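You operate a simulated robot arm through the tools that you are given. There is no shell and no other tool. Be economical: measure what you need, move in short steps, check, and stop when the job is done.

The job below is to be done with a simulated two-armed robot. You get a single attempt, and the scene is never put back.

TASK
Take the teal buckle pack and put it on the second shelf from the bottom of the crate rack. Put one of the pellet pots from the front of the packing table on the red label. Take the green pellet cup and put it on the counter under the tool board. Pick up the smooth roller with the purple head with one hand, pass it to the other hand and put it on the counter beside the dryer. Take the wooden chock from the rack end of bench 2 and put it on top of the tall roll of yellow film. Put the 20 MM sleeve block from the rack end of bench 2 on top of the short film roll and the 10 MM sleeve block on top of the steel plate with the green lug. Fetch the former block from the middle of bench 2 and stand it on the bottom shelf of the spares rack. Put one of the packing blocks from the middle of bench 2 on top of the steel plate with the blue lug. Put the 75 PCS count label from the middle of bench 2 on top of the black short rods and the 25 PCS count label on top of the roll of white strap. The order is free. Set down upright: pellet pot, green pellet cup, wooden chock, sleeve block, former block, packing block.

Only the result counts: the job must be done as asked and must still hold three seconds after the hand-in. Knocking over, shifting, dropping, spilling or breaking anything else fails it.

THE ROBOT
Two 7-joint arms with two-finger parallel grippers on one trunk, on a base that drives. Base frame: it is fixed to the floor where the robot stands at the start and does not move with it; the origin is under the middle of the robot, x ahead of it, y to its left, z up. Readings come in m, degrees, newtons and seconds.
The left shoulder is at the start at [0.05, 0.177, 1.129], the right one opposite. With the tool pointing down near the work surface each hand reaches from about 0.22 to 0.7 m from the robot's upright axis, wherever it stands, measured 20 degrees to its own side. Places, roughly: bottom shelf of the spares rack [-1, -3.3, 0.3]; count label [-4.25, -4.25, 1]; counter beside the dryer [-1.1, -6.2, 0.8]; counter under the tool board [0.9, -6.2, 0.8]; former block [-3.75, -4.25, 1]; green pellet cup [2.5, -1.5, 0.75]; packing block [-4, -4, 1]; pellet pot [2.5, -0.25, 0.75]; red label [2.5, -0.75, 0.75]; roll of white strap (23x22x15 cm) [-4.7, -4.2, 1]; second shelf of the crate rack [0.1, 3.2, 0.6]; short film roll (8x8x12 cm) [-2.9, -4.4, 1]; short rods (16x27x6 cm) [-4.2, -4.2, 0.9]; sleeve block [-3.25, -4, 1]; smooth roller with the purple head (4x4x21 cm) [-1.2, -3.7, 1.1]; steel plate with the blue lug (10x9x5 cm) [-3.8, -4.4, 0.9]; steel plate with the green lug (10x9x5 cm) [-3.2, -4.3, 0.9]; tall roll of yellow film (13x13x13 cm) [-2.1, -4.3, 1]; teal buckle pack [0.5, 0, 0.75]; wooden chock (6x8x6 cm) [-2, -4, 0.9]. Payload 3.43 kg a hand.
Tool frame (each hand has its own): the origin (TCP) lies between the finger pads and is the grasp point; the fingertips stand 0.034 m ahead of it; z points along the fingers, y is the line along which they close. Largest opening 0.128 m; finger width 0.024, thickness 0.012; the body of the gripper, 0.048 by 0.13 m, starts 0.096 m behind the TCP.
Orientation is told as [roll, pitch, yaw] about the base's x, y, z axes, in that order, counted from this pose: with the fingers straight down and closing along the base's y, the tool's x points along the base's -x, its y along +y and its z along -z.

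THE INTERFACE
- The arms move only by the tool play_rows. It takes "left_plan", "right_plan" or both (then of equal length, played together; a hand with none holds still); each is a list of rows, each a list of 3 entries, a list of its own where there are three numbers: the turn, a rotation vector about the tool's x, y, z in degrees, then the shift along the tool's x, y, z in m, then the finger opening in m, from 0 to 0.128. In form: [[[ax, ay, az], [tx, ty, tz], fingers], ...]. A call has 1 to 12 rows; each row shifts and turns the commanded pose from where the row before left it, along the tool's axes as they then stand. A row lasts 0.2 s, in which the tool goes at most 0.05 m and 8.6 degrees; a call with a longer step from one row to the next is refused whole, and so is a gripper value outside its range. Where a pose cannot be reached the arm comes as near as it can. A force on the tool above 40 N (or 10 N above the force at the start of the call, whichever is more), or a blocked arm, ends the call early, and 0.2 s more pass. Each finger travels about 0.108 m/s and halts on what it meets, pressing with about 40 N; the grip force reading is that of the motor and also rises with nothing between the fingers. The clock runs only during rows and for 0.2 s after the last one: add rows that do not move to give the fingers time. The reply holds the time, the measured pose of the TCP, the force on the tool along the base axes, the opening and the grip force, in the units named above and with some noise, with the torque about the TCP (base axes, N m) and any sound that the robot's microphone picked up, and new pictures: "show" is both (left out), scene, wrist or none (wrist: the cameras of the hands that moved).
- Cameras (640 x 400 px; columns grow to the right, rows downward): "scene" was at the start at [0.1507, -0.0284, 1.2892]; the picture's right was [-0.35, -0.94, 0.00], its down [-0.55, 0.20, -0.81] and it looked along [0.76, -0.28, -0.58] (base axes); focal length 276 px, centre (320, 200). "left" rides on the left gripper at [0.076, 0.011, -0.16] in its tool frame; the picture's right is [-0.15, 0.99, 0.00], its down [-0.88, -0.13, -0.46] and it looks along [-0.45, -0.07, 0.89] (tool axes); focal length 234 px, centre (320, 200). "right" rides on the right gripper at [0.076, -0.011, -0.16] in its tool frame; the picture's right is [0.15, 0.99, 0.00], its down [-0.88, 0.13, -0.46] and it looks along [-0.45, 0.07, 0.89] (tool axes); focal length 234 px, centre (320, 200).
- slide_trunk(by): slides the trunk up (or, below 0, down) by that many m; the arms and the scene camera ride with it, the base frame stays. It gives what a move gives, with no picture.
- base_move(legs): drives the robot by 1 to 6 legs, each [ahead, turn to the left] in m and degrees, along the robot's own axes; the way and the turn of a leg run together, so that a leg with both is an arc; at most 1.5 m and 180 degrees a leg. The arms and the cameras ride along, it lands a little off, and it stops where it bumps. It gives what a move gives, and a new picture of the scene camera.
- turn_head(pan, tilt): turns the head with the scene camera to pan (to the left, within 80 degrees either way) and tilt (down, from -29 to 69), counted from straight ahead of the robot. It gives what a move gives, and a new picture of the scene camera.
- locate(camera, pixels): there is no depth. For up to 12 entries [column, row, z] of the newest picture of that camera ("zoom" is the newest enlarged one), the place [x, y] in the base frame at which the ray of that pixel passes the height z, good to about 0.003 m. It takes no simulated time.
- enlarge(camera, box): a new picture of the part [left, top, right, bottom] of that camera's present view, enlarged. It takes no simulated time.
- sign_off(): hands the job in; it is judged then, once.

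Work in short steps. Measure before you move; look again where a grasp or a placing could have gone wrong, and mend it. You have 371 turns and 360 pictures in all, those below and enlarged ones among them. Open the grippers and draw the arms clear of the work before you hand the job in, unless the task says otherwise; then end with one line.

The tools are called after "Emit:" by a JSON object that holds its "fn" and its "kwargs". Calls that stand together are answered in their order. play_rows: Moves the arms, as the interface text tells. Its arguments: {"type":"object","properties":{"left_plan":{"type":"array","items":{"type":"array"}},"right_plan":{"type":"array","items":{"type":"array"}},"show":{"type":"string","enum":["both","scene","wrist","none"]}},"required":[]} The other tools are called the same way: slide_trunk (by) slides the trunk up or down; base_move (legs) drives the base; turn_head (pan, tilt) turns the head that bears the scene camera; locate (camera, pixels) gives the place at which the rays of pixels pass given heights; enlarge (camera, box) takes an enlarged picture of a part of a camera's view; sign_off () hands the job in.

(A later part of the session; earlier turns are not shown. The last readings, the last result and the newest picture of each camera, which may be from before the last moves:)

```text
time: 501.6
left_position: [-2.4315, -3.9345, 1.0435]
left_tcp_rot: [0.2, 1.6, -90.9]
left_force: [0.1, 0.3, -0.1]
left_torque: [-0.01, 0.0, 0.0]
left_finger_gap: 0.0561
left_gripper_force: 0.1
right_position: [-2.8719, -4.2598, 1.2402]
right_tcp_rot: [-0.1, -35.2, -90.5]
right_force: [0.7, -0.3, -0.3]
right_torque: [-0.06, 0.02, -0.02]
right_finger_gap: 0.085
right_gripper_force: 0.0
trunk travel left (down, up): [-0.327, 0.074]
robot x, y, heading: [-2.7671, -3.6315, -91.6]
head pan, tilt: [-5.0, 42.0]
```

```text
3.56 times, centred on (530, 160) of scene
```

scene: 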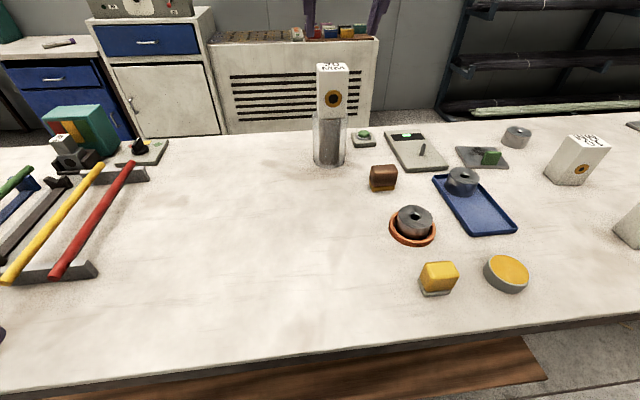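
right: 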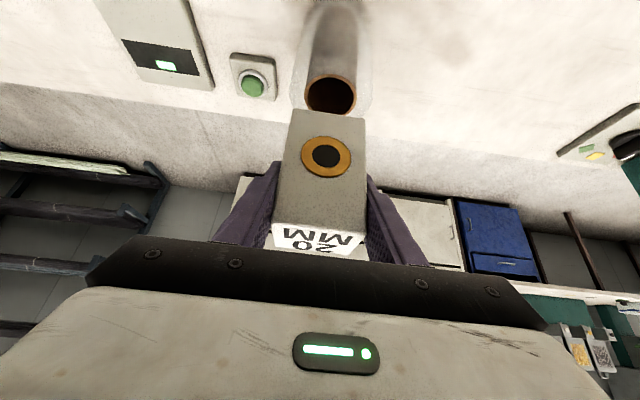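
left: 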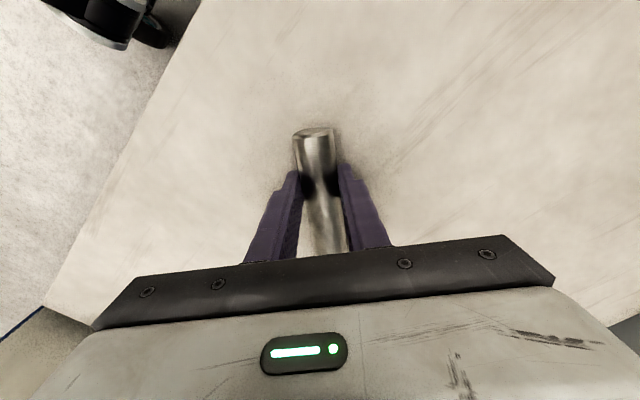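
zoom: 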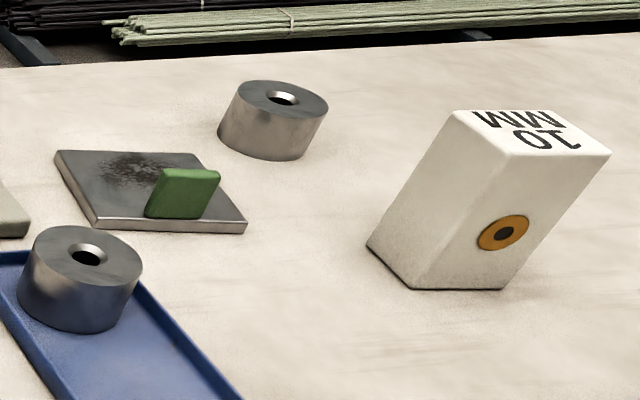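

The lug is at the plate's north edge; the block goes behind it. Reposition to x≈-3.2.

Emit:
{"fn": "base_move", "kwargs": {"legs": [[-0.12, 0], [0, -88.5], [0.43, 0], [0, 90], [0.11, 0]]}}

Emit:
{"fn": "turn_head", "kwargs": {"pan": 0, "tilt": 50}}

Emit:
{"fn": "enlarge", "kwargs": {"camera": "right", "box": [0, 0, 640, 400]}}

```text
time: 513.4
left_position: [-2.8482, -3.9158, 1.0433]
left_tcp_rot: [0.3, 1.6, -88.5]
left_force: [-0.5, -0.9, 0.3]
left_torque: [0.06, 0.03, 0.04]
left_finger_gap: 0.0563
left_gripper_force: 0.1
right_position: [-3.2761, -4.2605, 1.2396]
right_tcp_rot: [-0.1, -34.9, -88.3]
right_force: [-1.1, -0.7, 0.1]
right_torque: [0.0, 0.03, 0.01]
right_finger_gap: 0.0852
right_gripper_force: 0.0
trunk travel left (down, up): [-0.327, 0.074]
robot x, y, heading: [-3.2024, -3.6268, -89.3]
head pan, tilt: [-5.0, 42.0]
```

scene: 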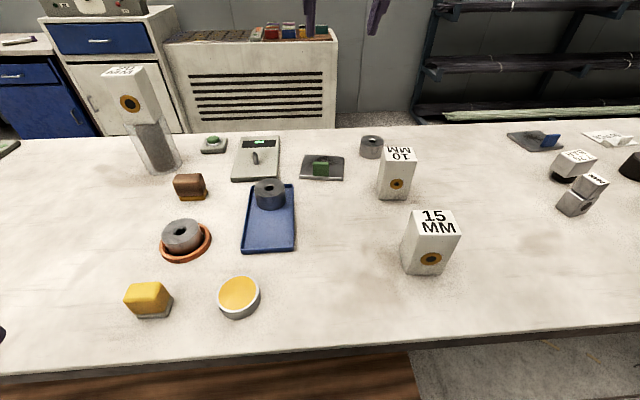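

```text
time: 514.1
left_position: [-2.8477, -3.9152, 1.0428]
left_tcp_rot: [0.2, 1.6, -88.5]
left_force: [-0.3, -0.3, 0.4]
left_torque: [0.02, 0.0, 0.02]
left_finger_gap: 0.0557
left_gripper_force: 0.0
right_position: [-3.2738, -4.2582, 1.2403]
right_tcp_rot: [0.0, -35.0, -88.2]
right_force: [-0.6, -0.2, 0.1]
right_torque: [0.0, -0.06, 0.0]
right_finger_gap: 0.0849
right_gripper_force: 0.1
trunk travel left (down, up): [-0.327, 0.074]
robot x, y, heading: [-3.198, -3.6246, -89.0]
head pan, tilt: [0.0, 50.0]
```

scene: 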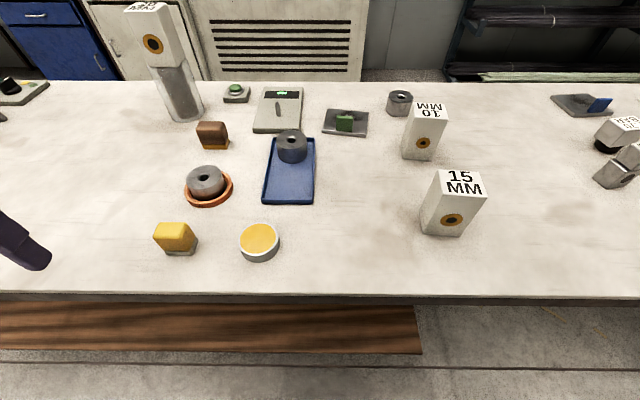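

```text
1.00 times, centred on (320, 200) of right
```

zoom: 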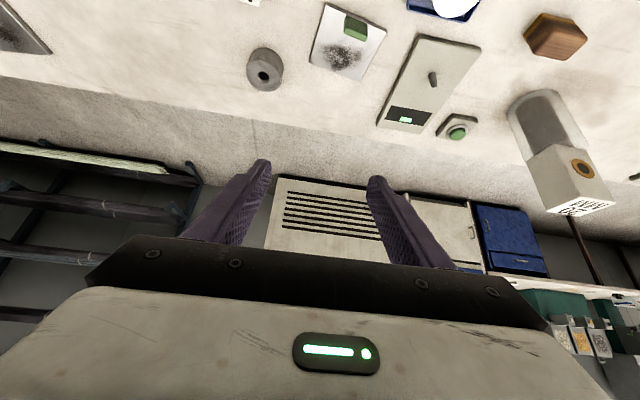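

Emit:
{"fn": "locate", "kwargs": {"camera": "scene", "pixels": [[403, 157, 0.92], [433, 161, 0.92], [412, 119, 1.02], [447, 122, 1.02], [414, 102, 1.02], [442, 102, 1.02], [322, 131, 0.925], [367, 135, 0.925], [331, 108, 0.925], [369, 112, 0.925], [337, 130, 0.925], [353, 131, 0.925]]}}

Emit:
{"fn": "locate", "kwargs": {"camera": "zoom", "pixels": [[331, 3, 0.925], [386, 22, 0.925], [357, 83, 0.925], [309, 63, 0.925], [345, 37, 0.925], [366, 42, 0.925]]}}

```text
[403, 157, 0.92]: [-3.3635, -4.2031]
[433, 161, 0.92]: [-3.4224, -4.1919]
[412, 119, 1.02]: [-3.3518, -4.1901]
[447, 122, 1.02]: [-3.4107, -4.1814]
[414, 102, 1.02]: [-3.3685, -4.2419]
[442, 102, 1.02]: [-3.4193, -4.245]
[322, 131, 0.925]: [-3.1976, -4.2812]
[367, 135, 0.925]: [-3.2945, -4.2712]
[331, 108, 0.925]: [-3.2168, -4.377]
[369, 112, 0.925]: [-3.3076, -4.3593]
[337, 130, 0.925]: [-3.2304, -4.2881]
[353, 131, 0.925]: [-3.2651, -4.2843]
```

```text
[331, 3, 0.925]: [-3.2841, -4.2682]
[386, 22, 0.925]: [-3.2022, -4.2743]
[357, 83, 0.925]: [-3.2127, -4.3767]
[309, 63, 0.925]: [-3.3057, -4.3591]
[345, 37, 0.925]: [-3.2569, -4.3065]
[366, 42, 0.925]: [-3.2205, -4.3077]
```

10 MM block centre (-3.392,-4.218), yaw -10.8°; plate free area behind lug centred (-3.256,-4.338). Position the right hand for a tilted approach.

Emit:
{"fn": "play_rows", "kwargs": {"right_plan": [[[3.6, 0, 5.15], [0, 0, 0], 0.1], [[3.6, 0, 5.15], [0, 0, 0], 0.1], [[0, 0, 0], [0.0306, -0.0247, -0.0024], 0.1], [[0, 0, 0], [0.0306, -0.0247, -0.0024], 0.1], [[0, 0, 0], [0.0306, -0.0247, -0.0024], 0.1], [[0, 0, 0], [0.0306, -0.0247, -0.0024], 0.1], [[0, 0, 0], [0.0306, -0.0247, -0.0024], 0.1], [[0, 0, 0], [0, 0, 0.04], 0.1], [[0, 0, 0], [0, 0, 0.04], 0.1]], "show": "both"}}

```text
time: 516.1
left_position: [-2.8496, -3.9158, 1.044]
left_tcp_rot: [0.1, 1.7, -88.4]
left_force: [-0.2, 0.0, 0.1]
left_torque: [0.01, -0.02, 0.01]
left_finger_gap: 0.0562
left_gripper_force: 0.0
right_position: [-3.3804, -4.152, 1.0966]
right_tcp_rot: [-0.1, -35.1, -100.8]
right_force: [0.6, 0.2, -0.1]
right_torque: [0.01, 0.02, 0.04]
right_finger_gap: 0.0999
right_gripper_force: 0.1
trunk travel left (down, up): [-0.327, 0.074]
robot x, y, heading: [-3.1949, -3.6278, -89.3]
head pan, tilt: [0.0, 50.0]
```

scene: 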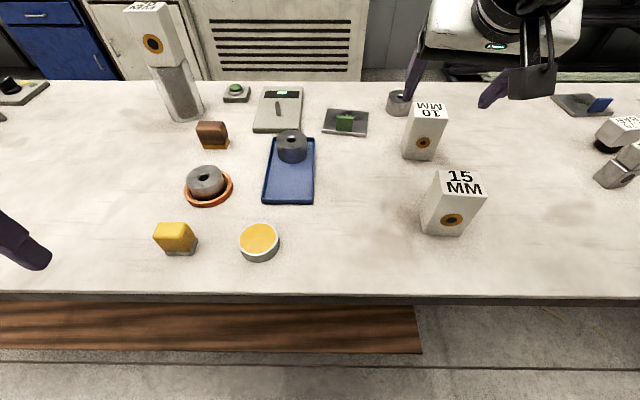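
right: 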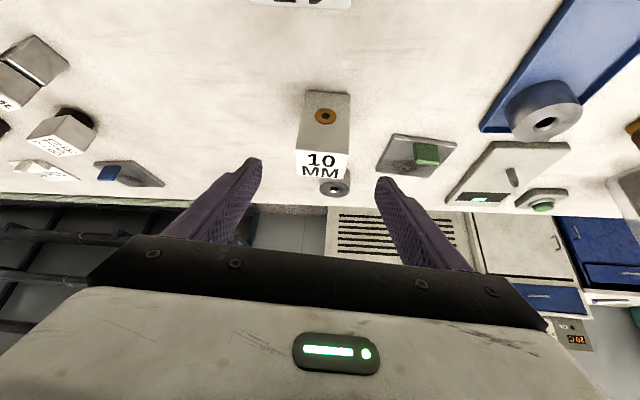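

Centred. Advance 0.12 m, close, lift.

Emit:
{"fn": "play_rows", "kwargs": {"right_plan": [[[0, 0, 0], [0, 0.001, 0.04], 0.1], [[0, 0, 0], [0, 0, 0.04], 0.1], [[0, 0, 0], [0, 0, 0.04], 0.1], [[0, 0, 0], [0, 0, 0], 0.07], [[0, 0, 0], [0, 0, 0], 0.04], [[0, 0, 0], [0, 0, 0], 0.03], [[0, 0, 0], [-0.023, 0, -0.0328], 0.03], [[0, 0, 0], [-0.023, 0, -0.0328], 0.03], [[0, 0, 0], [-0.023, 0, -0.0328], 0.03]], "show": "wrist"}}

```text
time: 518.1
left_position: [-2.8496, -3.9152, 1.0436]
left_tcp_rot: [0.2, 1.6, -88.5]
left_force: [-0.4, -0.7, 0.3]
left_torque: [0.0, 0.01, 0.02]
left_finger_gap: 0.0564
left_gripper_force: 0.1
right_position: [-3.3907, -4.2181, 1.1187]
right_tcp_rot: [-0.1, -34.9, -100.8]
right_force: [0.1, 0.4, -3.9]
right_torque: [-0.01, 0.02, 0.01]
right_finger_gap: 0.0598
right_gripper_force: 39.9
trunk travel left (down, up): [-0.327, 0.074]
robot x, y, heading: [-3.2016, -3.6288, -89.3]
head pan, tilt: [0.0, 50.0]
```

right: 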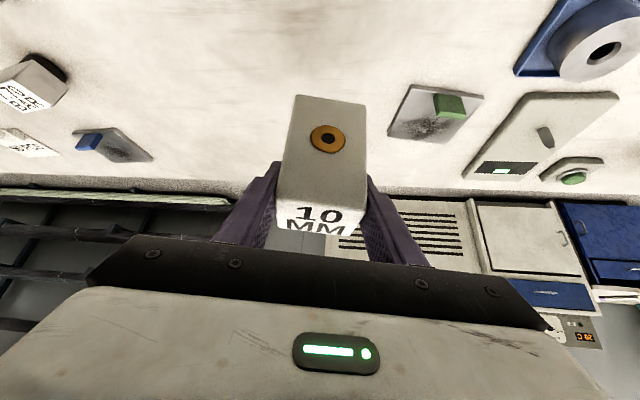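

Emit:
{"fn": "play_rows", "kwargs": {"right_plan": [[[0, 0, 0], [-0.0191, 0.0387, 0.01335], 0.03], [[0, 0, 0], [-0.0191, 0.0387, 0.01335], 0.03], [[0, 0, 0], [-0.0191, 0.0387, 0.01335], 0.03], [[0, 0, 0], [-0.0191, 0.0387, 0.01335], 0.03]], "show": "both"}}

```text
time: 519.1
left_position: [-2.8484, -3.9159, 1.0422]
left_tcp_rot: [0.1, 1.7, -88.3]
left_force: [-0.4, -0.3, -0.4]
left_torque: [-0.01, 0.01, -0.03]
left_finger_gap: 0.0564
left_gripper_force: 0.0
right_position: [-3.2548, -4.34, 1.118]
right_tcp_rot: [-0.1, -35.0, -100.6]
right_force: [0.0, -0.4, -3.9]
right_torque: [0.04, 0.01, -0.03]
right_finger_gap: 0.0598
right_gripper_force: 39.7
trunk travel left (down, up): [-0.327, 0.074]
robot x, y, heading: [-3.202, -3.6273, -89.1]
head pan, tilt: [0.0, 50.0]
```

scene: 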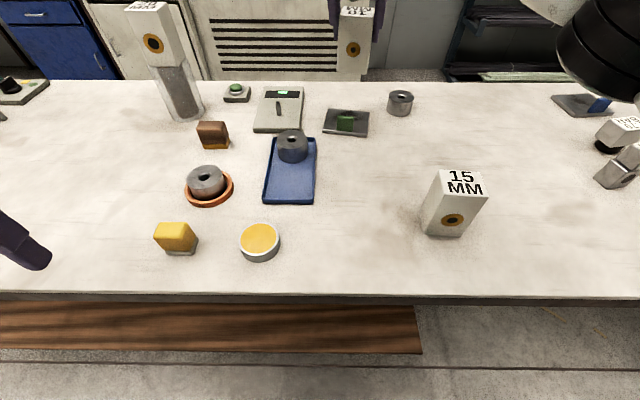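
right: 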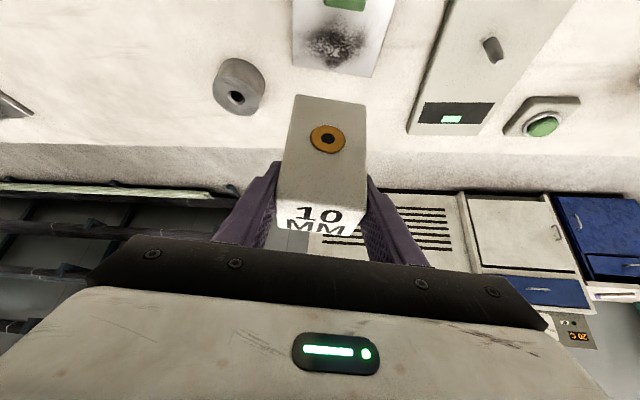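

Emit:
{"fn": "locate", "kwargs": {"camera": "right", "pixels": [[297, 95, 1.039], [366, 104, 1.039], [292, 62, 0.93], [370, 77, 0.93], [327, 8, 0.925], [365, 12, 0.925]]}}

```text
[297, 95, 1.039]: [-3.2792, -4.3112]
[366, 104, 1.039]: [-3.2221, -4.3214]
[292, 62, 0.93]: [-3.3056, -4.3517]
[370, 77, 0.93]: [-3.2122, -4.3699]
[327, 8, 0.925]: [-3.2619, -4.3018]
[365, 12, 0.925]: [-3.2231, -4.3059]
```

Good. Shift back 5 mm and lower toward the plate.

Emit:
{"fn": "play_rows", "kwargs": {"right_plan": [[[0, 0, 0], [0.0041, 0, -0.0029], 0.03], [[0, 0, 0], [0.023, 0, 0.0328], 0.03], [[0, 0, 0], [0.023, 0, 0.0328], 0.03], [[0, 0, 0], [0.0103, 0, 0.0147], 0.03], [[0, 0, 0], [0.0034, 0, 0.0049], 0.03], [[0, 0, 0], [0.0017, 0, 0.0025], 0.03]], "show": "wrist"}}

```text
time: 520.5
left_position: [-2.8493, -3.9153, 1.0442]
left_tcp_rot: [0.1, 1.7, -88.5]
left_force: [0.0, 0.7, 0.7]
left_torque: [0.02, 0.01, 0.02]
left_finger_gap: 0.0562
left_gripper_force: 0.1
right_position: [-3.2564, -4.334, 1.0094]
right_tcp_rot: [0.1, -34.9, -100.8]
right_force: [0.5, 0.0, -2.6]
right_torque: [0.03, 0.0, -0.02]
right_finger_gap: 0.0598
right_gripper_force: 39.7
trunk travel left (down, up): [-0.327, 0.074]
robot x, y, heading: [-3.1978, -3.627, -89.2]
head pan, tilt: [0.0, 50.0]
```

right: 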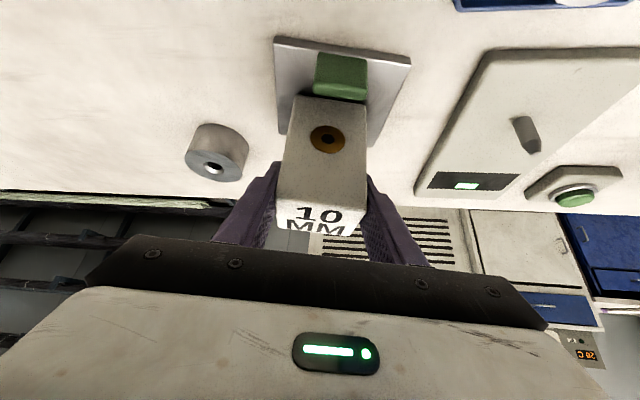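

Nearly touching; press slightly, release and withdraw along the tool axis.

Emit:
{"fn": "play_rows", "kwargs": {"right_plan": [[[0, 0, 0], [0.0012, 0, 0.0016], 0.03], [[0, 0, 0], [0.0012, 0, 0.0016], 0.03], [[0, 0, 0], [0, 0, 0], 0.05], [[0, 0, 0], [0, 0, 0], 0.085], [[0, 0, 0], [0, 0, 0], 0.085], [[0, 0, 0], [0, 0, -0.035], 0.085], [[0, 0, 0], [0, 0, -0.045], 0.085], [[0, 0, 0], [0, 0, -0.045], 0.085], [[0, 0, 0], [0, 0, -0.045], 0.085], [[0, 0, 0], [0, 0, -0.045], 0.085]], "show": "scene"}}

```text
time: 522.7
left_position: [-2.8489, -3.916, 1.0435]
left_tcp_rot: [0.2, 1.7, -88.5]
left_force: [0.0, 0.1, 0.1]
left_torque: [0.0, -0.01, 0.03]
left_finger_gap: 0.0564
left_gripper_force: 0.1
right_position: [-3.2335, -4.2125, 1.1838]
right_tcp_rot: [-0.1, -35.1, -100.8]
right_force: [-0.2, 0.4, -0.3]
right_torque: [-0.02, 0.03, 0.02]
right_finger_gap: 0.0849
right_gripper_force: 0.2
trunk travel left (down, up): [-0.327, 0.074]
robot x, y, heading: [-3.2005, -3.6277, -88.9]
head pan, tilt: [0.0, 50.0]
```

scene: 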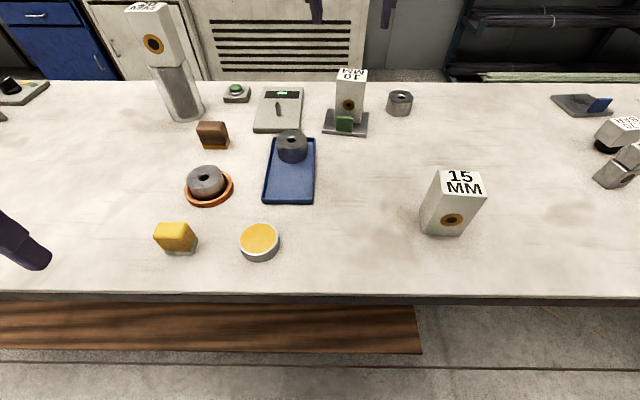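

10 MM block done. Drive west to x≈-3.95.

Emit:
{"fn": "base_move", "kwargs": {"legs": [[-0.17, 0], [0, -91], [0.75, 0], [0, 90]]}}

Emit:
{"fn": "turn_head", "kwargs": {"pan": 0, "tilt": 45}}

```text
time: 535.5
left_position: [-3.598, -3.7532, 1.0431]
left_tcp_rot: [0.3, 1.6, -88.0]
left_force: [-0.5, 0.4, 0.4]
left_torque: [-0.01, -0.01, -0.01]
left_finger_gap: 0.0563
left_gripper_force: 0.1
right_position: [-3.979, -4.0531, 1.1828]
right_tcp_rot: [-0.1, -35.0, -100.3]
right_force: [-0.2, 0.2, 0.4]
right_torque: [0.0, -0.06, 0.0]
right_finger_gap: 0.0849
right_gripper_force: 0.1
trunk travel left (down, up): [-0.327, 0.074]
robot x, y, heading: [-3.9489, -3.4624, -88.7]
head pan, tilt: [0.0, 50.0]
```

scene: 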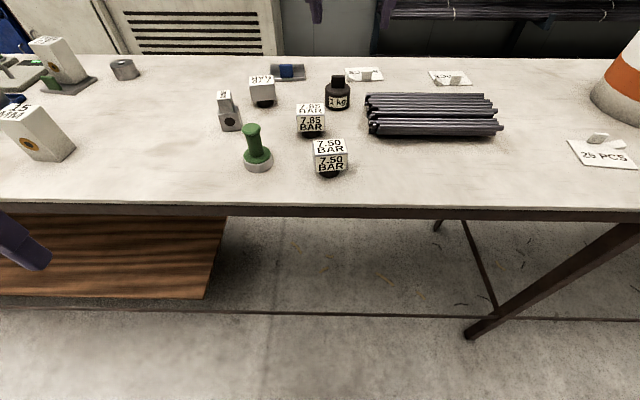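

```text
time: 536.2
left_position: [-3.597, -3.7516, 1.0437]
left_tcp_rot: [0.2, 1.7, -88.1]
left_force: [-0.4, 0.0, -0.4]
left_torque: [0.02, -0.03, 0.01]
left_finger_gap: 0.0564
left_gripper_force: 0.0
right_position: [-3.9789, -4.0533, 1.1833]
right_tcp_rot: [0.0, -35.0, -100.3]
right_force: [-0.9, 0.5, 0.5]
right_torque: [0.0, -0.01, -0.01]
right_finger_gap: 0.0849
right_gripper_force: 0.1
trunk travel left (down, up): [-0.327, 0.074]
robot x, y, heading: [-3.9506, -3.4696, -88.8]
head pan, tilt: [0.0, 45.0]
```

scene: 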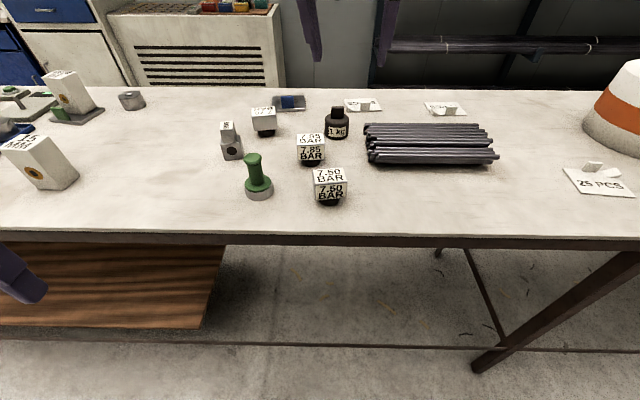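

Zoom in on both halves.

Emit:
{"fn": "enlarge", "kwargs": {"camera": "scene", "box": [205, 80, 365, 215]}}

Emit:
{"fn": "enlarge", "kwargs": {"camera": "scene", "box": [320, 80, 640, 210]}}

```text
2.96 times, centred on (285, 148) of scene
```

zoom: 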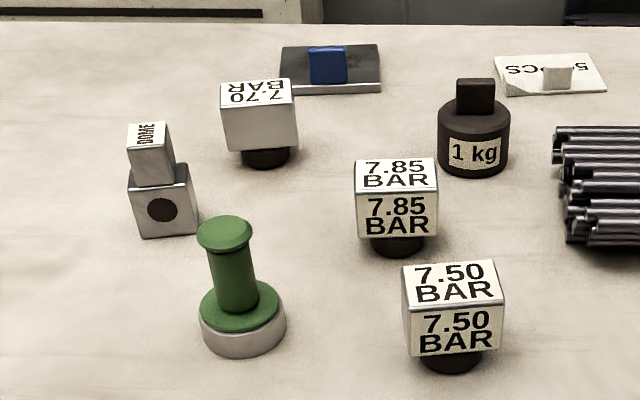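

```text
2.00 times, centred on (480, 145) of scene
```

zoom: 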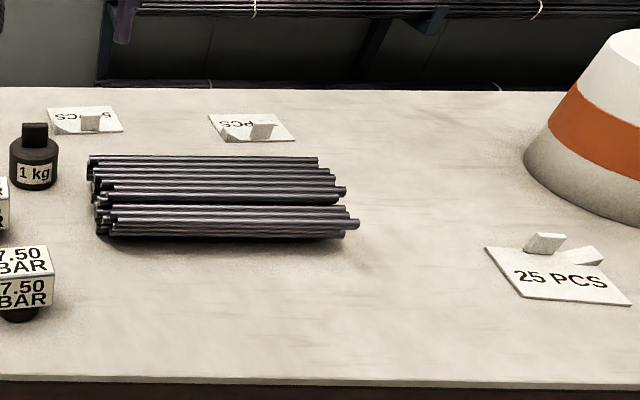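

Locate items.

Emit:
{"fn": "locate", "kwargs": {"camera": "scene", "pixels": [[231, 158, 0.92], [223, 158, 0.92], [243, 157, 0.92], [330, 204, 0.92], [330, 173, 0.99], [311, 163, 0.92], [264, 135, 0.92], [276, 109, 0.93], [306, 111, 0.93], [289, 109, 0.93], [362, 104, 0.92], [444, 108, 0.92]]}}

Emit:
{"fn": "locate", "kwargs": {"camera": "scene", "pixels": [[564, 170, 0.92], [636, 196, 0.92], [575, 193, 0.92], [620, 172, 0.92], [598, 165, 0.93], [367, 162, 0.94], [497, 157, 0.94], [365, 125, 0.96], [485, 126, 0.96], [590, 148, 0.92], [637, 65, 1.07], [330, 190, 0.96]]}}

```text
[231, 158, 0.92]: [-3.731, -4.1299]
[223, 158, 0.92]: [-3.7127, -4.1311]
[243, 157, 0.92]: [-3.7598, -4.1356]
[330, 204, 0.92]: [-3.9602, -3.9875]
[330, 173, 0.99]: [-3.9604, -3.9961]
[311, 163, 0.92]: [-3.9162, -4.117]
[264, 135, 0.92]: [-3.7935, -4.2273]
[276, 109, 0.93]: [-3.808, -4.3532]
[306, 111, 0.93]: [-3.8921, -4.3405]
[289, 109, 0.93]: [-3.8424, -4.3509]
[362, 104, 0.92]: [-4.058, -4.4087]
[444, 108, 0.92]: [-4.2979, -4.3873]
```

```text
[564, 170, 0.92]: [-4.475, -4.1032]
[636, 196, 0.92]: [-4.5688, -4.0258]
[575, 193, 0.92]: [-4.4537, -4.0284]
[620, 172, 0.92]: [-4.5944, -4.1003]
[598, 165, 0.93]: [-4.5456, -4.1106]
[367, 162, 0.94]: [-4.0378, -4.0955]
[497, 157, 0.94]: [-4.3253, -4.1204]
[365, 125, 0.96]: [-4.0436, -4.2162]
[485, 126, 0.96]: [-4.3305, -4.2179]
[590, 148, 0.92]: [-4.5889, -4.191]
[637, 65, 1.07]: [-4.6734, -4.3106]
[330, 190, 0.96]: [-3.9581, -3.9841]
```

Packing blocks are the BAR cubes; take the 7.50 BAR one at (-3.96,-4.0). View with the right camera.

Emit:
{"fn": "enlarge", "kwargs": {"camera": "right", "box": [0, 0, 640, 400]}}

```text
1.00 times, centred on (320, 200) of right
```

zoom: 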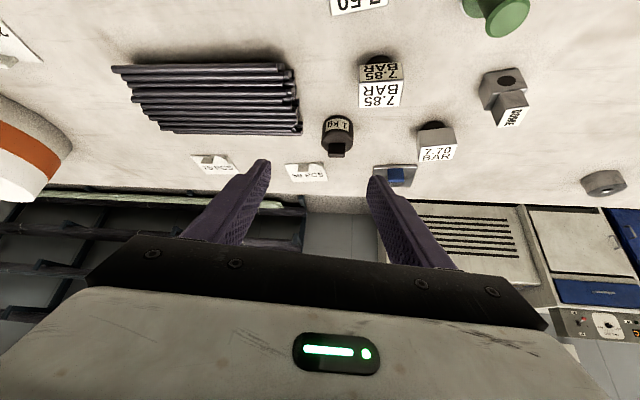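

West label reads 75 PCS apparently. Pull the hand back 0.12 m, set yaw -90, and look at the block.

Emit:
{"fn": "play_rows", "kwargs": {"right_plan": [[[-2.95, 0, -4.2], [0.041, 0, -0.0287], 0.1], [[-2.95, 0, -4.2], [0.041, 0, -0.0287], 0.1], [[0, 0, 0], [0.0164, 0, -0.0115], 0.1]], "show": "wrist"}}

```text
time: 537.0
left_position: [-3.5977, -3.7517, 1.0439]
left_tcp_rot: [0.2, 1.6, -88.0]
left_force: [-0.7, 0.4, -0.4]
left_torque: [-0.01, -0.05, 0.03]
left_finger_gap: 0.0562
left_gripper_force: 0.0
right_position: [-3.9661, -3.9324, 1.1829]
right_tcp_rot: [0.0, -35.1, -90.0]
right_force: [0.7, 0.0, -0.4]
right_torque: [0.01, -0.02, 0.01]
right_finger_gap: 0.0999
right_gripper_force: 0.0
trunk travel left (down, up): [-0.327, 0.074]
robot x, y, heading: [-3.9517, -3.4667, -88.4]
head pan, tilt: [0.0, 45.0]
```

right: 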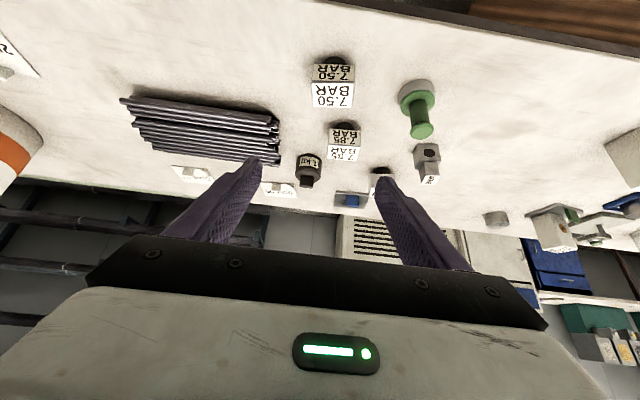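

Emit:
{"fn": "locate", "kwargs": {"camera": "right", "pixels": [[332, 94, 0.98], [332, 94, 1.0], [311, 83, 0.99], [355, 84, 0.99], [352, 107, 0.99], [311, 106, 0.99]]}}

Emit:
{"fn": "locate", "kwargs": {"camera": "scene", "pixels": [[330, 175, 0.98], [330, 175, 1.0], [312.7, 169, 0.99], [344, 168.3, 0.99], [347.5, 181, 0.99], [315.4, 183.5, 0.99]]}}

```text
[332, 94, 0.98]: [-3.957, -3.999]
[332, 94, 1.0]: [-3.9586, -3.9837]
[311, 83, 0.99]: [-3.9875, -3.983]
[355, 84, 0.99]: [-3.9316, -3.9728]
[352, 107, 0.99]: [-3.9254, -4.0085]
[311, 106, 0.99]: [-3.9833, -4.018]
```

```text
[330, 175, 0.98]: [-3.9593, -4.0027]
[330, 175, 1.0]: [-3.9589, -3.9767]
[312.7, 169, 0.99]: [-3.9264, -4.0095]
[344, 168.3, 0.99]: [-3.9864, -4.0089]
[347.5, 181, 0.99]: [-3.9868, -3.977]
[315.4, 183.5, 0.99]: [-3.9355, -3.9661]
```

Block centre (-3.958,-3.996), top 0.985. Approach and grip at z 0.965.

Emit:
{"fn": "play_rows", "kwargs": {"right_plan": [[[0, 0, 0], [0.0365, 0.0045, 0], 0.1], [[0, 0, 0], [0.0365, 0.0045, 0], 0.1], [[0, 0, 0], [0, 0, 0.043], 0.1], [[0, 0, 0], [0, 0, 0.043], 0.1], [[0, 0, 0], [0, 0, 0.043], 0.1], [[0, 0, 0], [0, 0, 0.043], 0.1], [[0, 0, 0], [0, 0, 0.042], 0.1], [[0, 0, 0], [0, 0, 0], 0.1]], "show": "wrist"}}

```text
time: 538.8
left_position: [-3.5981, -3.7513, 1.0435]
left_tcp_rot: [0.2, 1.6, -87.9]
left_force: [-0.1, 0.0, -0.1]
left_torque: [-0.02, 0.02, -0.02]
left_finger_gap: 0.0561
left_gripper_force: 0.1
right_position: [-3.9552, -3.998, 0.9651]
right_tcp_rot: [0.0, -35.1, -90.0]
right_force: [-0.2, -0.8, 0.4]
right_torque: [-0.01, -0.03, 0.02]
right_finger_gap: 0.0999
right_gripper_force: 0.0
trunk travel left (down, up): [-0.327, 0.074]
robot x, y, heading: [-3.948, -3.4669, -88.8]
head pan, tilt: [0.0, 45.0]
```

right: 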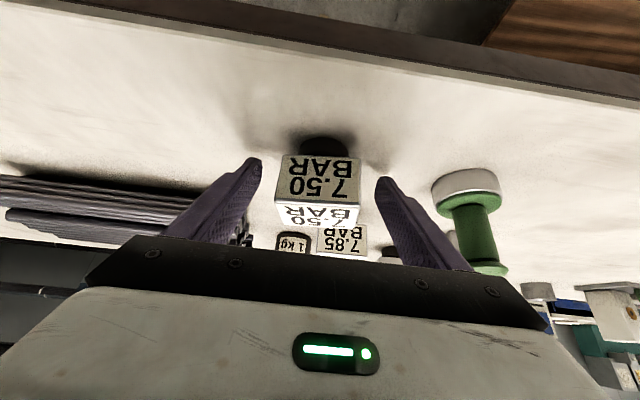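

Close and lift, then reposition the base to (-3.8,-3.64).

Emit:
{"fn": "play_rows", "kwargs": {"right_plan": [[[0, 0, 0], [0, 0, 0], 0.07], [[0, 0, 0], [0, 0, 0], 0.04], [[0, 0, 0], [0, 0, 0], 0.03], [[0, 0, 0], [-0.0215, 0, -0.0307], 0.03], [[0, 0, 0], [-0.0215, 0, -0.0307], 0.03], [[0, 0, 0], [-0.0215, 0, -0.0307], 0.03], [[0, 0, 0], [-0.0215, 0, -0.0307], 0.03]], "show": "none"}}

Emit:
{"fn": "base_move", "kwargs": {"legs": [[0, 90], [0.15, 0], [0, -91], [0.165, 0]]}}

Emit:
{"fn": "enlarge", "kwargs": {"camera": "scene", "box": [240, 60, 400, 170]}}

```text
time: 540.4
left_position: [-3.5977, -3.751, 1.0439]
left_tcp_rot: [0.2, 1.5, -88.0]
left_force: [-0.4, 0.6, 0.2]
left_torque: [-0.01, -0.01, -0.02]
left_finger_gap: 0.0561
left_gripper_force: 0.1
right_position: [-3.9582, -3.9971, 1.1163]
right_tcp_rot: [0.0, -35.0, -90.0]
right_force: [0.5, -0.3, -2.6]
right_torque: [0.02, 0.02, 0.0]
right_finger_gap: 0.0597
right_gripper_force: 40.3
trunk travel left (down, up): [-0.327, 0.074]
robot x, y, heading: [-3.948, -3.4651, -88.7]
head pan, tilt: [0.0, 45.0]
```

```text
time: 550.5
left_position: [-3.4521, -3.9202, 1.0434]
left_tcp_rot: [0.2, 1.7, -89.2]
left_force: [-0.3, -0.7, -0.6]
left_torque: [0.04, 0.01, -0.02]
left_finger_gap: 0.056
left_gripper_force: 0.0
right_position: [-3.8177, -4.1579, 1.1153]
right_tcp_rot: [0.0, -35.0, -91.2]
right_force: [-0.2, -0.1, -2.0]
right_torque: [0.02, 0.04, -0.01]
right_finger_gap: 0.0597
right_gripper_force: 39.9
trunk travel left (down, up): [-0.327, 0.074]
robot x, y, heading: [-3.7985, -3.6284, -90.1]
head pan, tilt: [0.0, 45.0]
```

scene: 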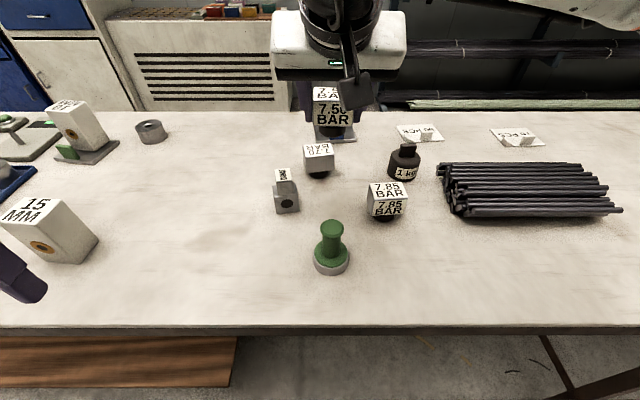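

```text
3.64 times, centred on (320, 115) of scene
```

zoom: 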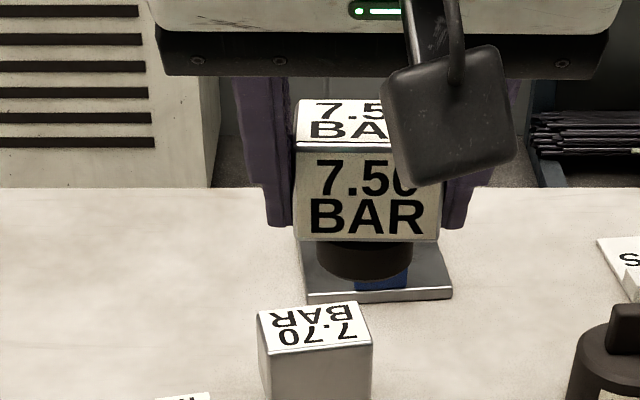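

Emit:
{"fn": "locate", "kwargs": {"camera": "zoom", "pixels": [[307, 296, 0.93], [452, 288, 0.93], [435, 240, 0.93], [302, 243, 0.93], [357, 290, 0.93], [409, 288, 0.93]]}}

Emit:
{"fn": "enlarge", "kwargs": {"camera": "right", "box": [0, 0, 640, 400]}}

```text
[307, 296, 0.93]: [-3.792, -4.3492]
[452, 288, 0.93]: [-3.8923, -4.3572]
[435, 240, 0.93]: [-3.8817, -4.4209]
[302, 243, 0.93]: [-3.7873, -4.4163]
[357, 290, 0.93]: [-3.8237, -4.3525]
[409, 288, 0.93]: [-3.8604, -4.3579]
```

```text
1.00 times, centred on (320, 200) of right
```

zoom: 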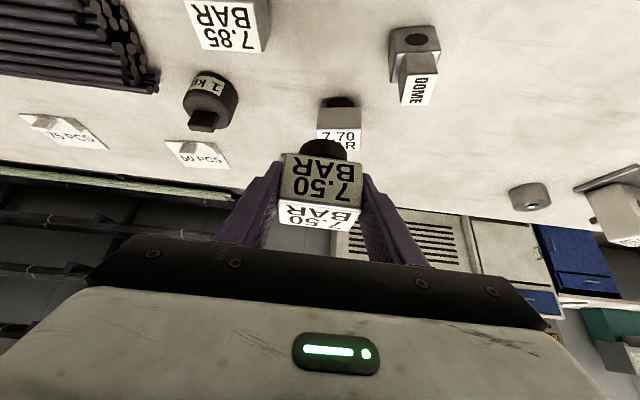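

Plate's free strip behind the blue lug is centred at about (-3.841,-4.411). Nudge closer, raise the trunk 7 cm and move over it.

Emit:
{"fn": "base_move", "kwargs": {"legs": [[0.02, 0]]}}

Emit:
{"fn": "slide_trunk", "kwargs": {"by": 0.07}}

```text
time: 551.3
left_position: [-3.4521, -3.9392, 1.0437]
left_tcp_rot: [0.2, 1.8, -89.2]
left_force: [0.4, 0.1, -0.1]
left_torque: [0.01, -0.01, 0.02]
left_finger_gap: 0.056
left_gripper_force: 0.0
right_position: [-3.8172, -4.178, 1.1149]
right_tcp_rot: [0.0, -35.0, -91.2]
right_force: [0.4, -1.3, -4.2]
right_torque: [0.02, -0.01, -0.03]
right_finger_gap: 0.0594
right_gripper_force: 40.5
trunk travel left (down, up): [-0.327, 0.074]
robot x, y, heading: [-3.799, -3.6461, -90.0]
head pan, tilt: [0.0, 45.0]
```

scene: 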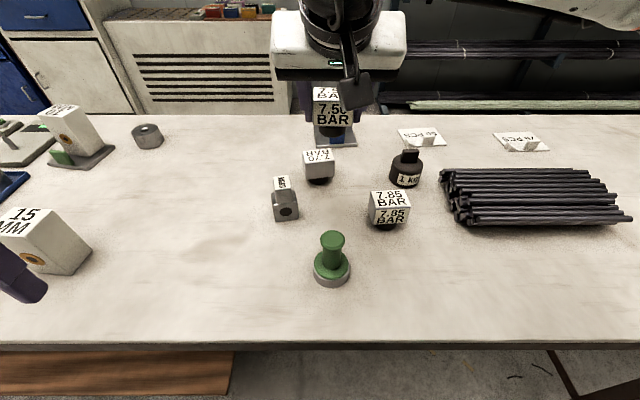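

```text
time: 552.4
left_position: [-3.4522, -3.9389, 1.1137]
left_tcp_rot: [0.2, 1.7, -89.2]
left_force: [-0.1, 0.2, 0.3]
left_torque: [-0.01, 0.04, 0.03]
left_finger_gap: 0.056
left_gripper_force: 0.1
right_position: [-3.8181, -4.1759, 1.1851]
right_tcp_rot: [0.0, -35.0, -91.3]
right_force: [-0.3, -0.2, -2.5]
right_torque: [0.01, -0.01, -0.03]
right_finger_gap: 0.0597
right_gripper_force: 39.9
trunk travel left (down, up): [-0.397, 0.004]
robot x, y, heading: [-3.8024, -3.6453, -89.9]
head pan, tilt: [0.0, 45.0]
```

Emit:
{"fn": "play_rows", "kwargs": {"right_plan": [[[0, 0, 0], [-0.0223, -0.0029, 0.037], 0.03], [[0, 0, 0], [-0.0223, -0.0029, 0.037], 0.03], [[0, 0, 0], [-0.0223, -0.0029, 0.037], 0.03], [[0, 0, 0], [-0.0223, -0.0029, 0.037], 0.03], [[0, 0, 0], [-0.0223, -0.0029, 0.037], 0.03], [[0, 0, 0], [-0.0223, -0.0029, 0.037], 0.03]], "show": "both"}}

```text
time: 553.8
left_position: [-3.4524, -3.939, 1.1132]
left_tcp_rot: [0.2, 1.8, -89.2]
left_force: [-0.5, 0.2, 1.3]
left_torque: [0.01, -0.03, -0.03]
left_finger_gap: 0.0561
left_gripper_force: 0.0
right_position: [-3.8407, -4.4026, 1.0836]
right_tcp_rot: [0.0, -35.0, -91.0]
right_force: [0.8, -0.2, -3.0]
right_torque: [0.0, 0.03, -0.04]
right_finger_gap: 0.0596
right_gripper_force: 39.9
right hand out of reach, approached as far as the arm can: row 6
trunk travel left (down, up): [-0.397, 0.004]
robot x, y, heading: [-3.8006, -3.6454, -89.9]
head pan, tilt: [0.0, 45.0]
```

scene: 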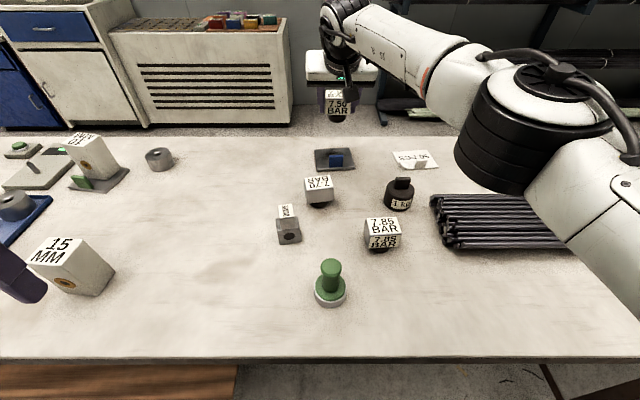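
right: 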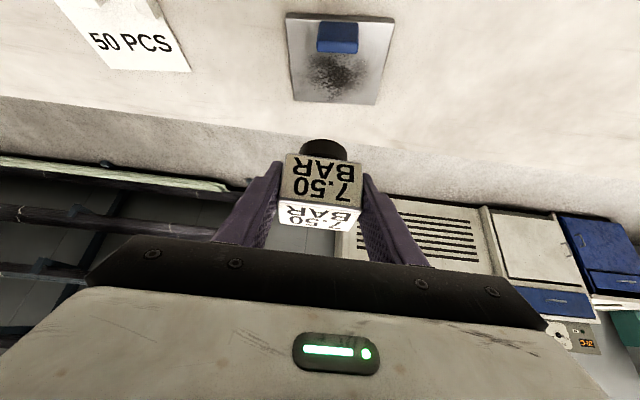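

Emit:
{"fn": "locate", "kwargs": {"camera": "right", "pixels": [[287, 17, 0.93], [395, 20, 0.93], [378, 105, 0.93], [296, 98, 0.93], [317, 50, 0.93], [358, 53, 0.93], [302, 150, 1.04], [347, 152, 1.04]]}}

Emit:
{"fn": "locate", "kwargs": {"camera": "scene", "pixels": [[315, 168, 0.93], [355, 168, 0.93], [353, 150, 0.93], [316, 151, 0.93], [330, 166, 0.93], [343, 166, 0.93]]}}

```text
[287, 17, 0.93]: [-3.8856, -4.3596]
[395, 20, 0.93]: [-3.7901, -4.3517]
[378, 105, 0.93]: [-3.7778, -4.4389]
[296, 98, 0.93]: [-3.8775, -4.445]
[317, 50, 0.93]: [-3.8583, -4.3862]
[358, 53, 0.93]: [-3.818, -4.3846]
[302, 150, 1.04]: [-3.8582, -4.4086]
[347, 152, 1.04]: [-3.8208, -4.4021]
```

```text
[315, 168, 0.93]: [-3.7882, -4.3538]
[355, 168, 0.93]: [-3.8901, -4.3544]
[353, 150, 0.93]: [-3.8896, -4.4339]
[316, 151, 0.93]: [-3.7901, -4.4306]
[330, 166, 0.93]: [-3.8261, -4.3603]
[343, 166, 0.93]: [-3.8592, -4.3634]
```

Lower to just above the lug height, then push forward the remaining 1.2 cm.

Emit:
{"fn": "play_rows", "kwargs": {"right_plan": [[[0, 0, 0], [0.0287, 0, 0.041], 0.03], [[0, 0, 0], [-0.0115, 0, 0.008], 0.03], [[0, 0, 0], [0, 0, 0], 0.03]], "show": "wrist"}}

```text
time: 554.6
left_position: [-3.4527, -3.9392, 1.1135]
left_tcp_rot: [0.2, 1.8, -89.2]
left_force: [-0.7, 0.2, -0.6]
left_torque: [0.03, 0.01, 0.0]
left_finger_gap: 0.0562
left_gripper_force: 0.1
right_position: [-3.8427, -4.4072, 1.0313]
right_tcp_rot: [0.0, -35.0, -91.4]
right_force: [-0.1, -0.6, -3.2]
right_torque: [0.02, 0.01, 0.01]
right_finger_gap: 0.0597
right_gripper_force: 40.2
right hand out of reach, approached as far as the arm can: row 2
trunk travel left (down, up): [-0.397, 0.004]
robot x, y, heading: [-3.7981, -3.6451, -89.9]
head pan, tilt: [0.0, 45.0]
```

right: 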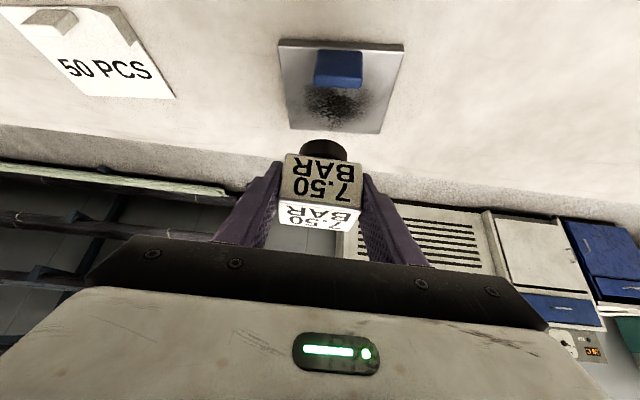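

Slightly short. Raise 3 cm and turn the base 10° left to gain reach.

Emit:
{"fn": "play_rows", "kwargs": {"right_plan": [[[0, 0, 0], [-0.0172, 0, -0.0246], 0.03], [[0, 0, 0], [-0.005, 0, -0.007], 0.03]], "show": "none"}}

Emit:
{"fn": "base_move", "kwargs": {"legs": [[0, 10]]}}

```text
time: 555.2
left_position: [-3.4528, -3.9391, 1.1138]
left_tcp_rot: [0.3, 1.7, -89.2]
left_force: [-0.2, -0.7, 0.3]
left_torque: [0.03, 0.03, -0.02]
left_finger_gap: 0.0563
left_gripper_force: 0.0
right_position: [-3.8423, -4.407, 1.0717]
right_tcp_rot: [-0.1, -35.0, -91.3]
right_force: [0.1, 0.2, -2.2]
right_torque: [0.02, -0.03, -0.01]
right_finger_gap: 0.0598
right_gripper_force: 39.7
trunk travel left (down, up): [-0.397, 0.004]
robot x, y, heading: [-3.7976, -3.6446, -90.1]
head pan, tilt: [0.0, 45.0]
```

```text
time: 556.3
left_position: [-3.4059, -3.8745, 1.1132]
left_tcp_rot: [0.2, 1.6, -79.2]
left_force: [0.1, 1.2, 0.6]
left_torque: [0.01, 0.0, -0.01]
left_finger_gap: 0.056
left_gripper_force: 0.1
right_position: [-3.7044, -4.4009, 1.0719]
right_tcp_rot: [0.0, -35.2, -81.0]
right_force: [1.4, 0.1, -3.0]
right_torque: [-0.01, 0.07, -0.06]
right_finger_gap: 0.06
right_gripper_force: 40.3
trunk travel left (down, up): [-0.397, 0.004]
robot x, y, heading: [-3.8024, -3.6456, -79.8]
head pan, tilt: [0.0, 45.0]
```

scene: 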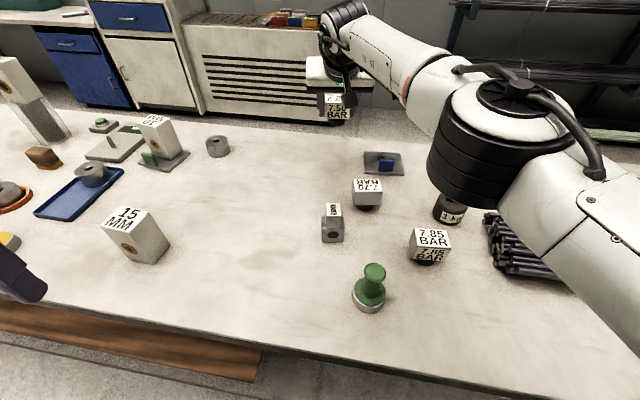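

Emit:
{"fn": "play_rows", "kwargs": {"right_plan": [[[2.87, 0, 4.1], [0, 0, 0], 0.03], [[2.87, 0, 4.1], [0, 0, 0], 0.03], [[0, 0, 0], [-0.0045, -0.0455, 0.0031], 0.03], [[0, 0, 0], [-0.0045, -0.0455, 0.0031], 0.03], [[0, 0, 0], [-0.0045, -0.0455, 0.0031], 0.03], [[0, 0, 0], [0.0172, 0, 0.0246], 0.03]], "show": "wrist"}}

```text
time: 557.7
left_position: [-3.4063, -3.8749, 1.1145]
left_tcp_rot: [0.1, 1.7, -79.2]
left_force: [-0.2, 0.1, 0.0]
left_torque: [-0.01, 0.04, -0.02]
left_finger_gap: 0.0559
left_gripper_force: 0.1
right_position: [-3.8486, -4.4071, 1.0358]
right_tcp_rot: [0.0, -35.0, -90.9]
right_force: [-0.2, -1.1, -2.7]
right_torque: [0.04, 0.02, -0.04]
right_finger_gap: 0.0596
right_gripper_force: 39.7
right hand out of reach, approached as far as the arm can: row 1, 2
trunk travel left (down, up): [-0.397, 0.004]
robot x, y, heading: [-3.8016, -3.6487, -80.0]
head pan, tilt: [0.0, 45.0]
```

right: 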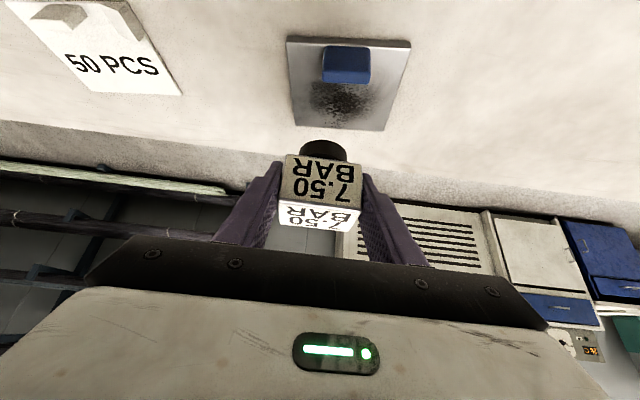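

Now it isn't at the limit; move 9 mm forward and 6 mm east.

Emit:
{"fn": "play_rows", "kwargs": {"right_plan": [[[0, 0, 0], [-0.0078, 0.006, 0.0055], 0.03], [[0, 0, 0], [0.0115, 0, 0.0164], 0.03], [[0, 0, 0], [0, 0, 0], 0.03]], "show": "wrist"}}

```text
time: 558.5
left_position: [-3.4058, -3.8735, 1.1133]
left_tcp_rot: [0.3, 1.7, -79.2]
left_force: [-0.7, 0.3, 0.5]
left_torque: [0.0, 0.01, 0.0]
left_finger_gap: 0.056
left_gripper_force: 0.1
right_position: [-3.8424, -4.4177, 1.0175]
right_tcp_rot: [0.1, -35.0, -91.0]
right_force: [-0.1, 0.4, -3.1]
right_torque: [0.04, 0.01, 0.01]
right_finger_gap: 0.0598
right_gripper_force: 40.1
trunk travel left (down, up): [-0.397, 0.004]
robot x, y, heading: [-3.7978, -3.6485, -79.9]
head pan, tilt: [0.0, 45.0]
```

right: 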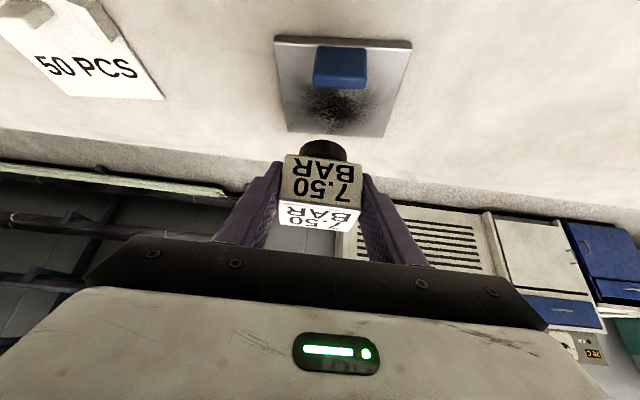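

Positioned behind the lug. Lower to contact.

Emit:
{"fn": "play_rows", "kwargs": {"right_plan": [[[0, 0, 0], [0.0172, 0, 0.0246], 0.03], [[0, 0, 0], [0.0046, 0, 0.0066], 0.03], [[0, 0, 0], [0.0017, 0, 0.0025], 0.03], [[0, 0, 0], [0.0006, 0, 0.0008], 0.03]], "show": "wrist"}}

```text
time: 559.5
left_position: [-3.4064, -3.8736, 1.1134]
left_tcp_rot: [0.1, 1.7, -79.2]
left_force: [0.6, 0.0, 0.0]
left_torque: [0.01, 0.0, -0.01]
left_finger_gap: 0.0562
left_gripper_force: 0.1
right_position: [-3.8422, -4.4182, 0.9742]
right_tcp_rot: [0.0, -35.1, -91.0]
right_force: [0.1, 0.2, -2.1]
right_torque: [0.02, 0.0, 0.0]
right_finger_gap: 0.0595
right_gripper_force: 40.5
trunk travel left (down, up): [-0.397, 0.004]
robot x, y, heading: [-3.7982, -3.6447, -79.6]
head pan, tilt: [0.0, 45.0]
```

right: 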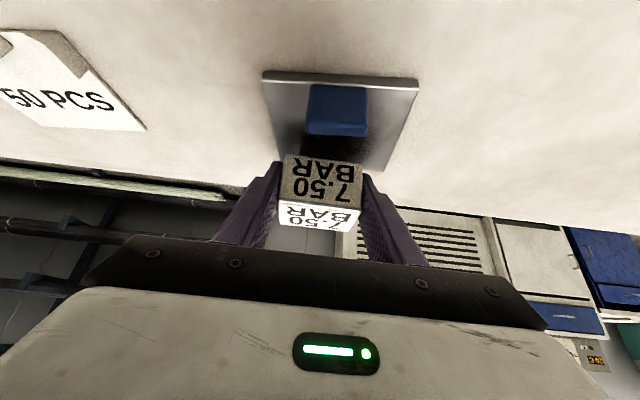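

Emit:
{"fn": "play_rows", "kwargs": {"right_plan": [[[0, 0, 0], [0.0012, 0, 0.0016], 0.03], [[0, 0, 0], [0.0012, 0, 0.0016], 0.03]], "show": "none"}}

```text
time: 560.1
left_position: [-3.4061, -3.8726, 1.1141]
left_tcp_rot: [0.3, 1.7, -79.2]
left_force: [0.2, 0.0, 1.0]
left_torque: [-0.01, 0.04, 0.01]
left_finger_gap: 0.0562
left_gripper_force: 0.1
right_position: [-3.8412, -4.418, 0.974]
right_tcp_rot: [0.1, -35.3, -91.1]
right_force: [-0.5, 1.8, 9.9]
right_torque: [0.01, 0.13, -0.03]
right_finger_gap: 0.0597
right_gripper_force: 40.8
trunk travel left (down, up): [-0.397, 0.004]
robot x, y, heading: [-3.7971, -3.6451, -79.9]
head pan, tilt: [0.0, 45.0]
```

Contact. Open, withdraw along the tool axis.

Emit:
{"fn": "play_rows", "kwargs": {"right_plan": [[[0, 0, 0], [0, 0, 0], 0.06], [[0, 0, 0], [0, 0, 0], 0.085], [[0, 0, 0], [0, 0, 0], 0.085], [[0, 0, 0], [0, 0, -0.035], 0.085], [[0, 0, 0], [0, 0, -0.045], 0.085], [[0, 0, 0], [0, 0, -0.045], 0.085], [[0, 0, 0], [0, 0, -0.045], 0.085], [[0, 0, 0], [0, 0, -0.045], 0.085]], "show": "both"}}

```text
time: 561.9
left_position: [-3.4069, -3.873, 1.1142]
left_tcp_rot: [0.2, 1.6, -79.2]
left_force: [0.4, -0.1, -0.4]
left_torque: [-0.01, 0.01, 0.02]
left_finger_gap: 0.0562
left_gripper_force: 0.0
right_position: [-3.8411, -4.2915, 1.1484]
right_tcp_rot: [0.1, -35.0, -91.0]
right_force: [0.4, -0.7, -0.1]
right_torque: [0.0, 0.0, 0.02]
right_finger_gap: 0.0849
right_gripper_force: 0.0
trunk travel left (down, up): [-0.397, 0.004]
robot x, y, heading: [-3.7961, -3.6453, -79.9]
head pan, tilt: [0.0, 45.0]
```

scene: 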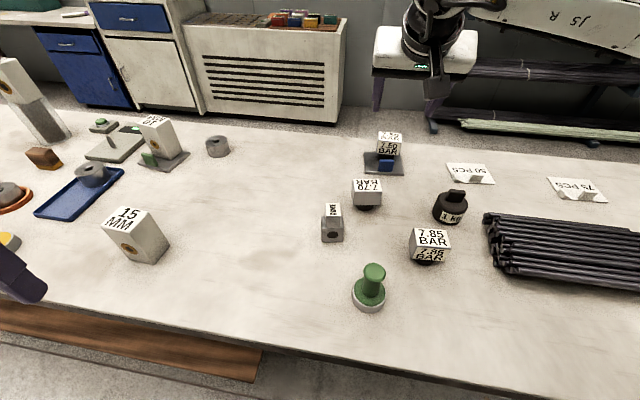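
right: 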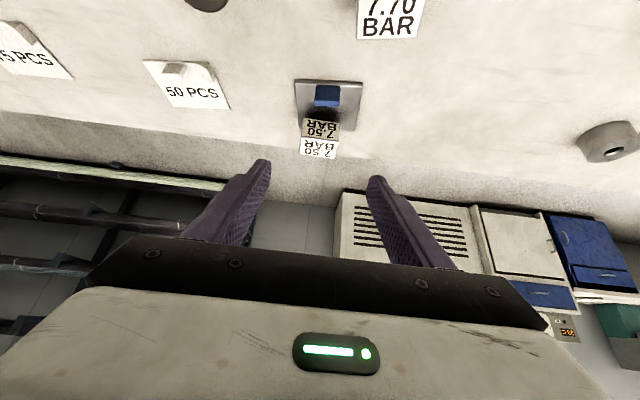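

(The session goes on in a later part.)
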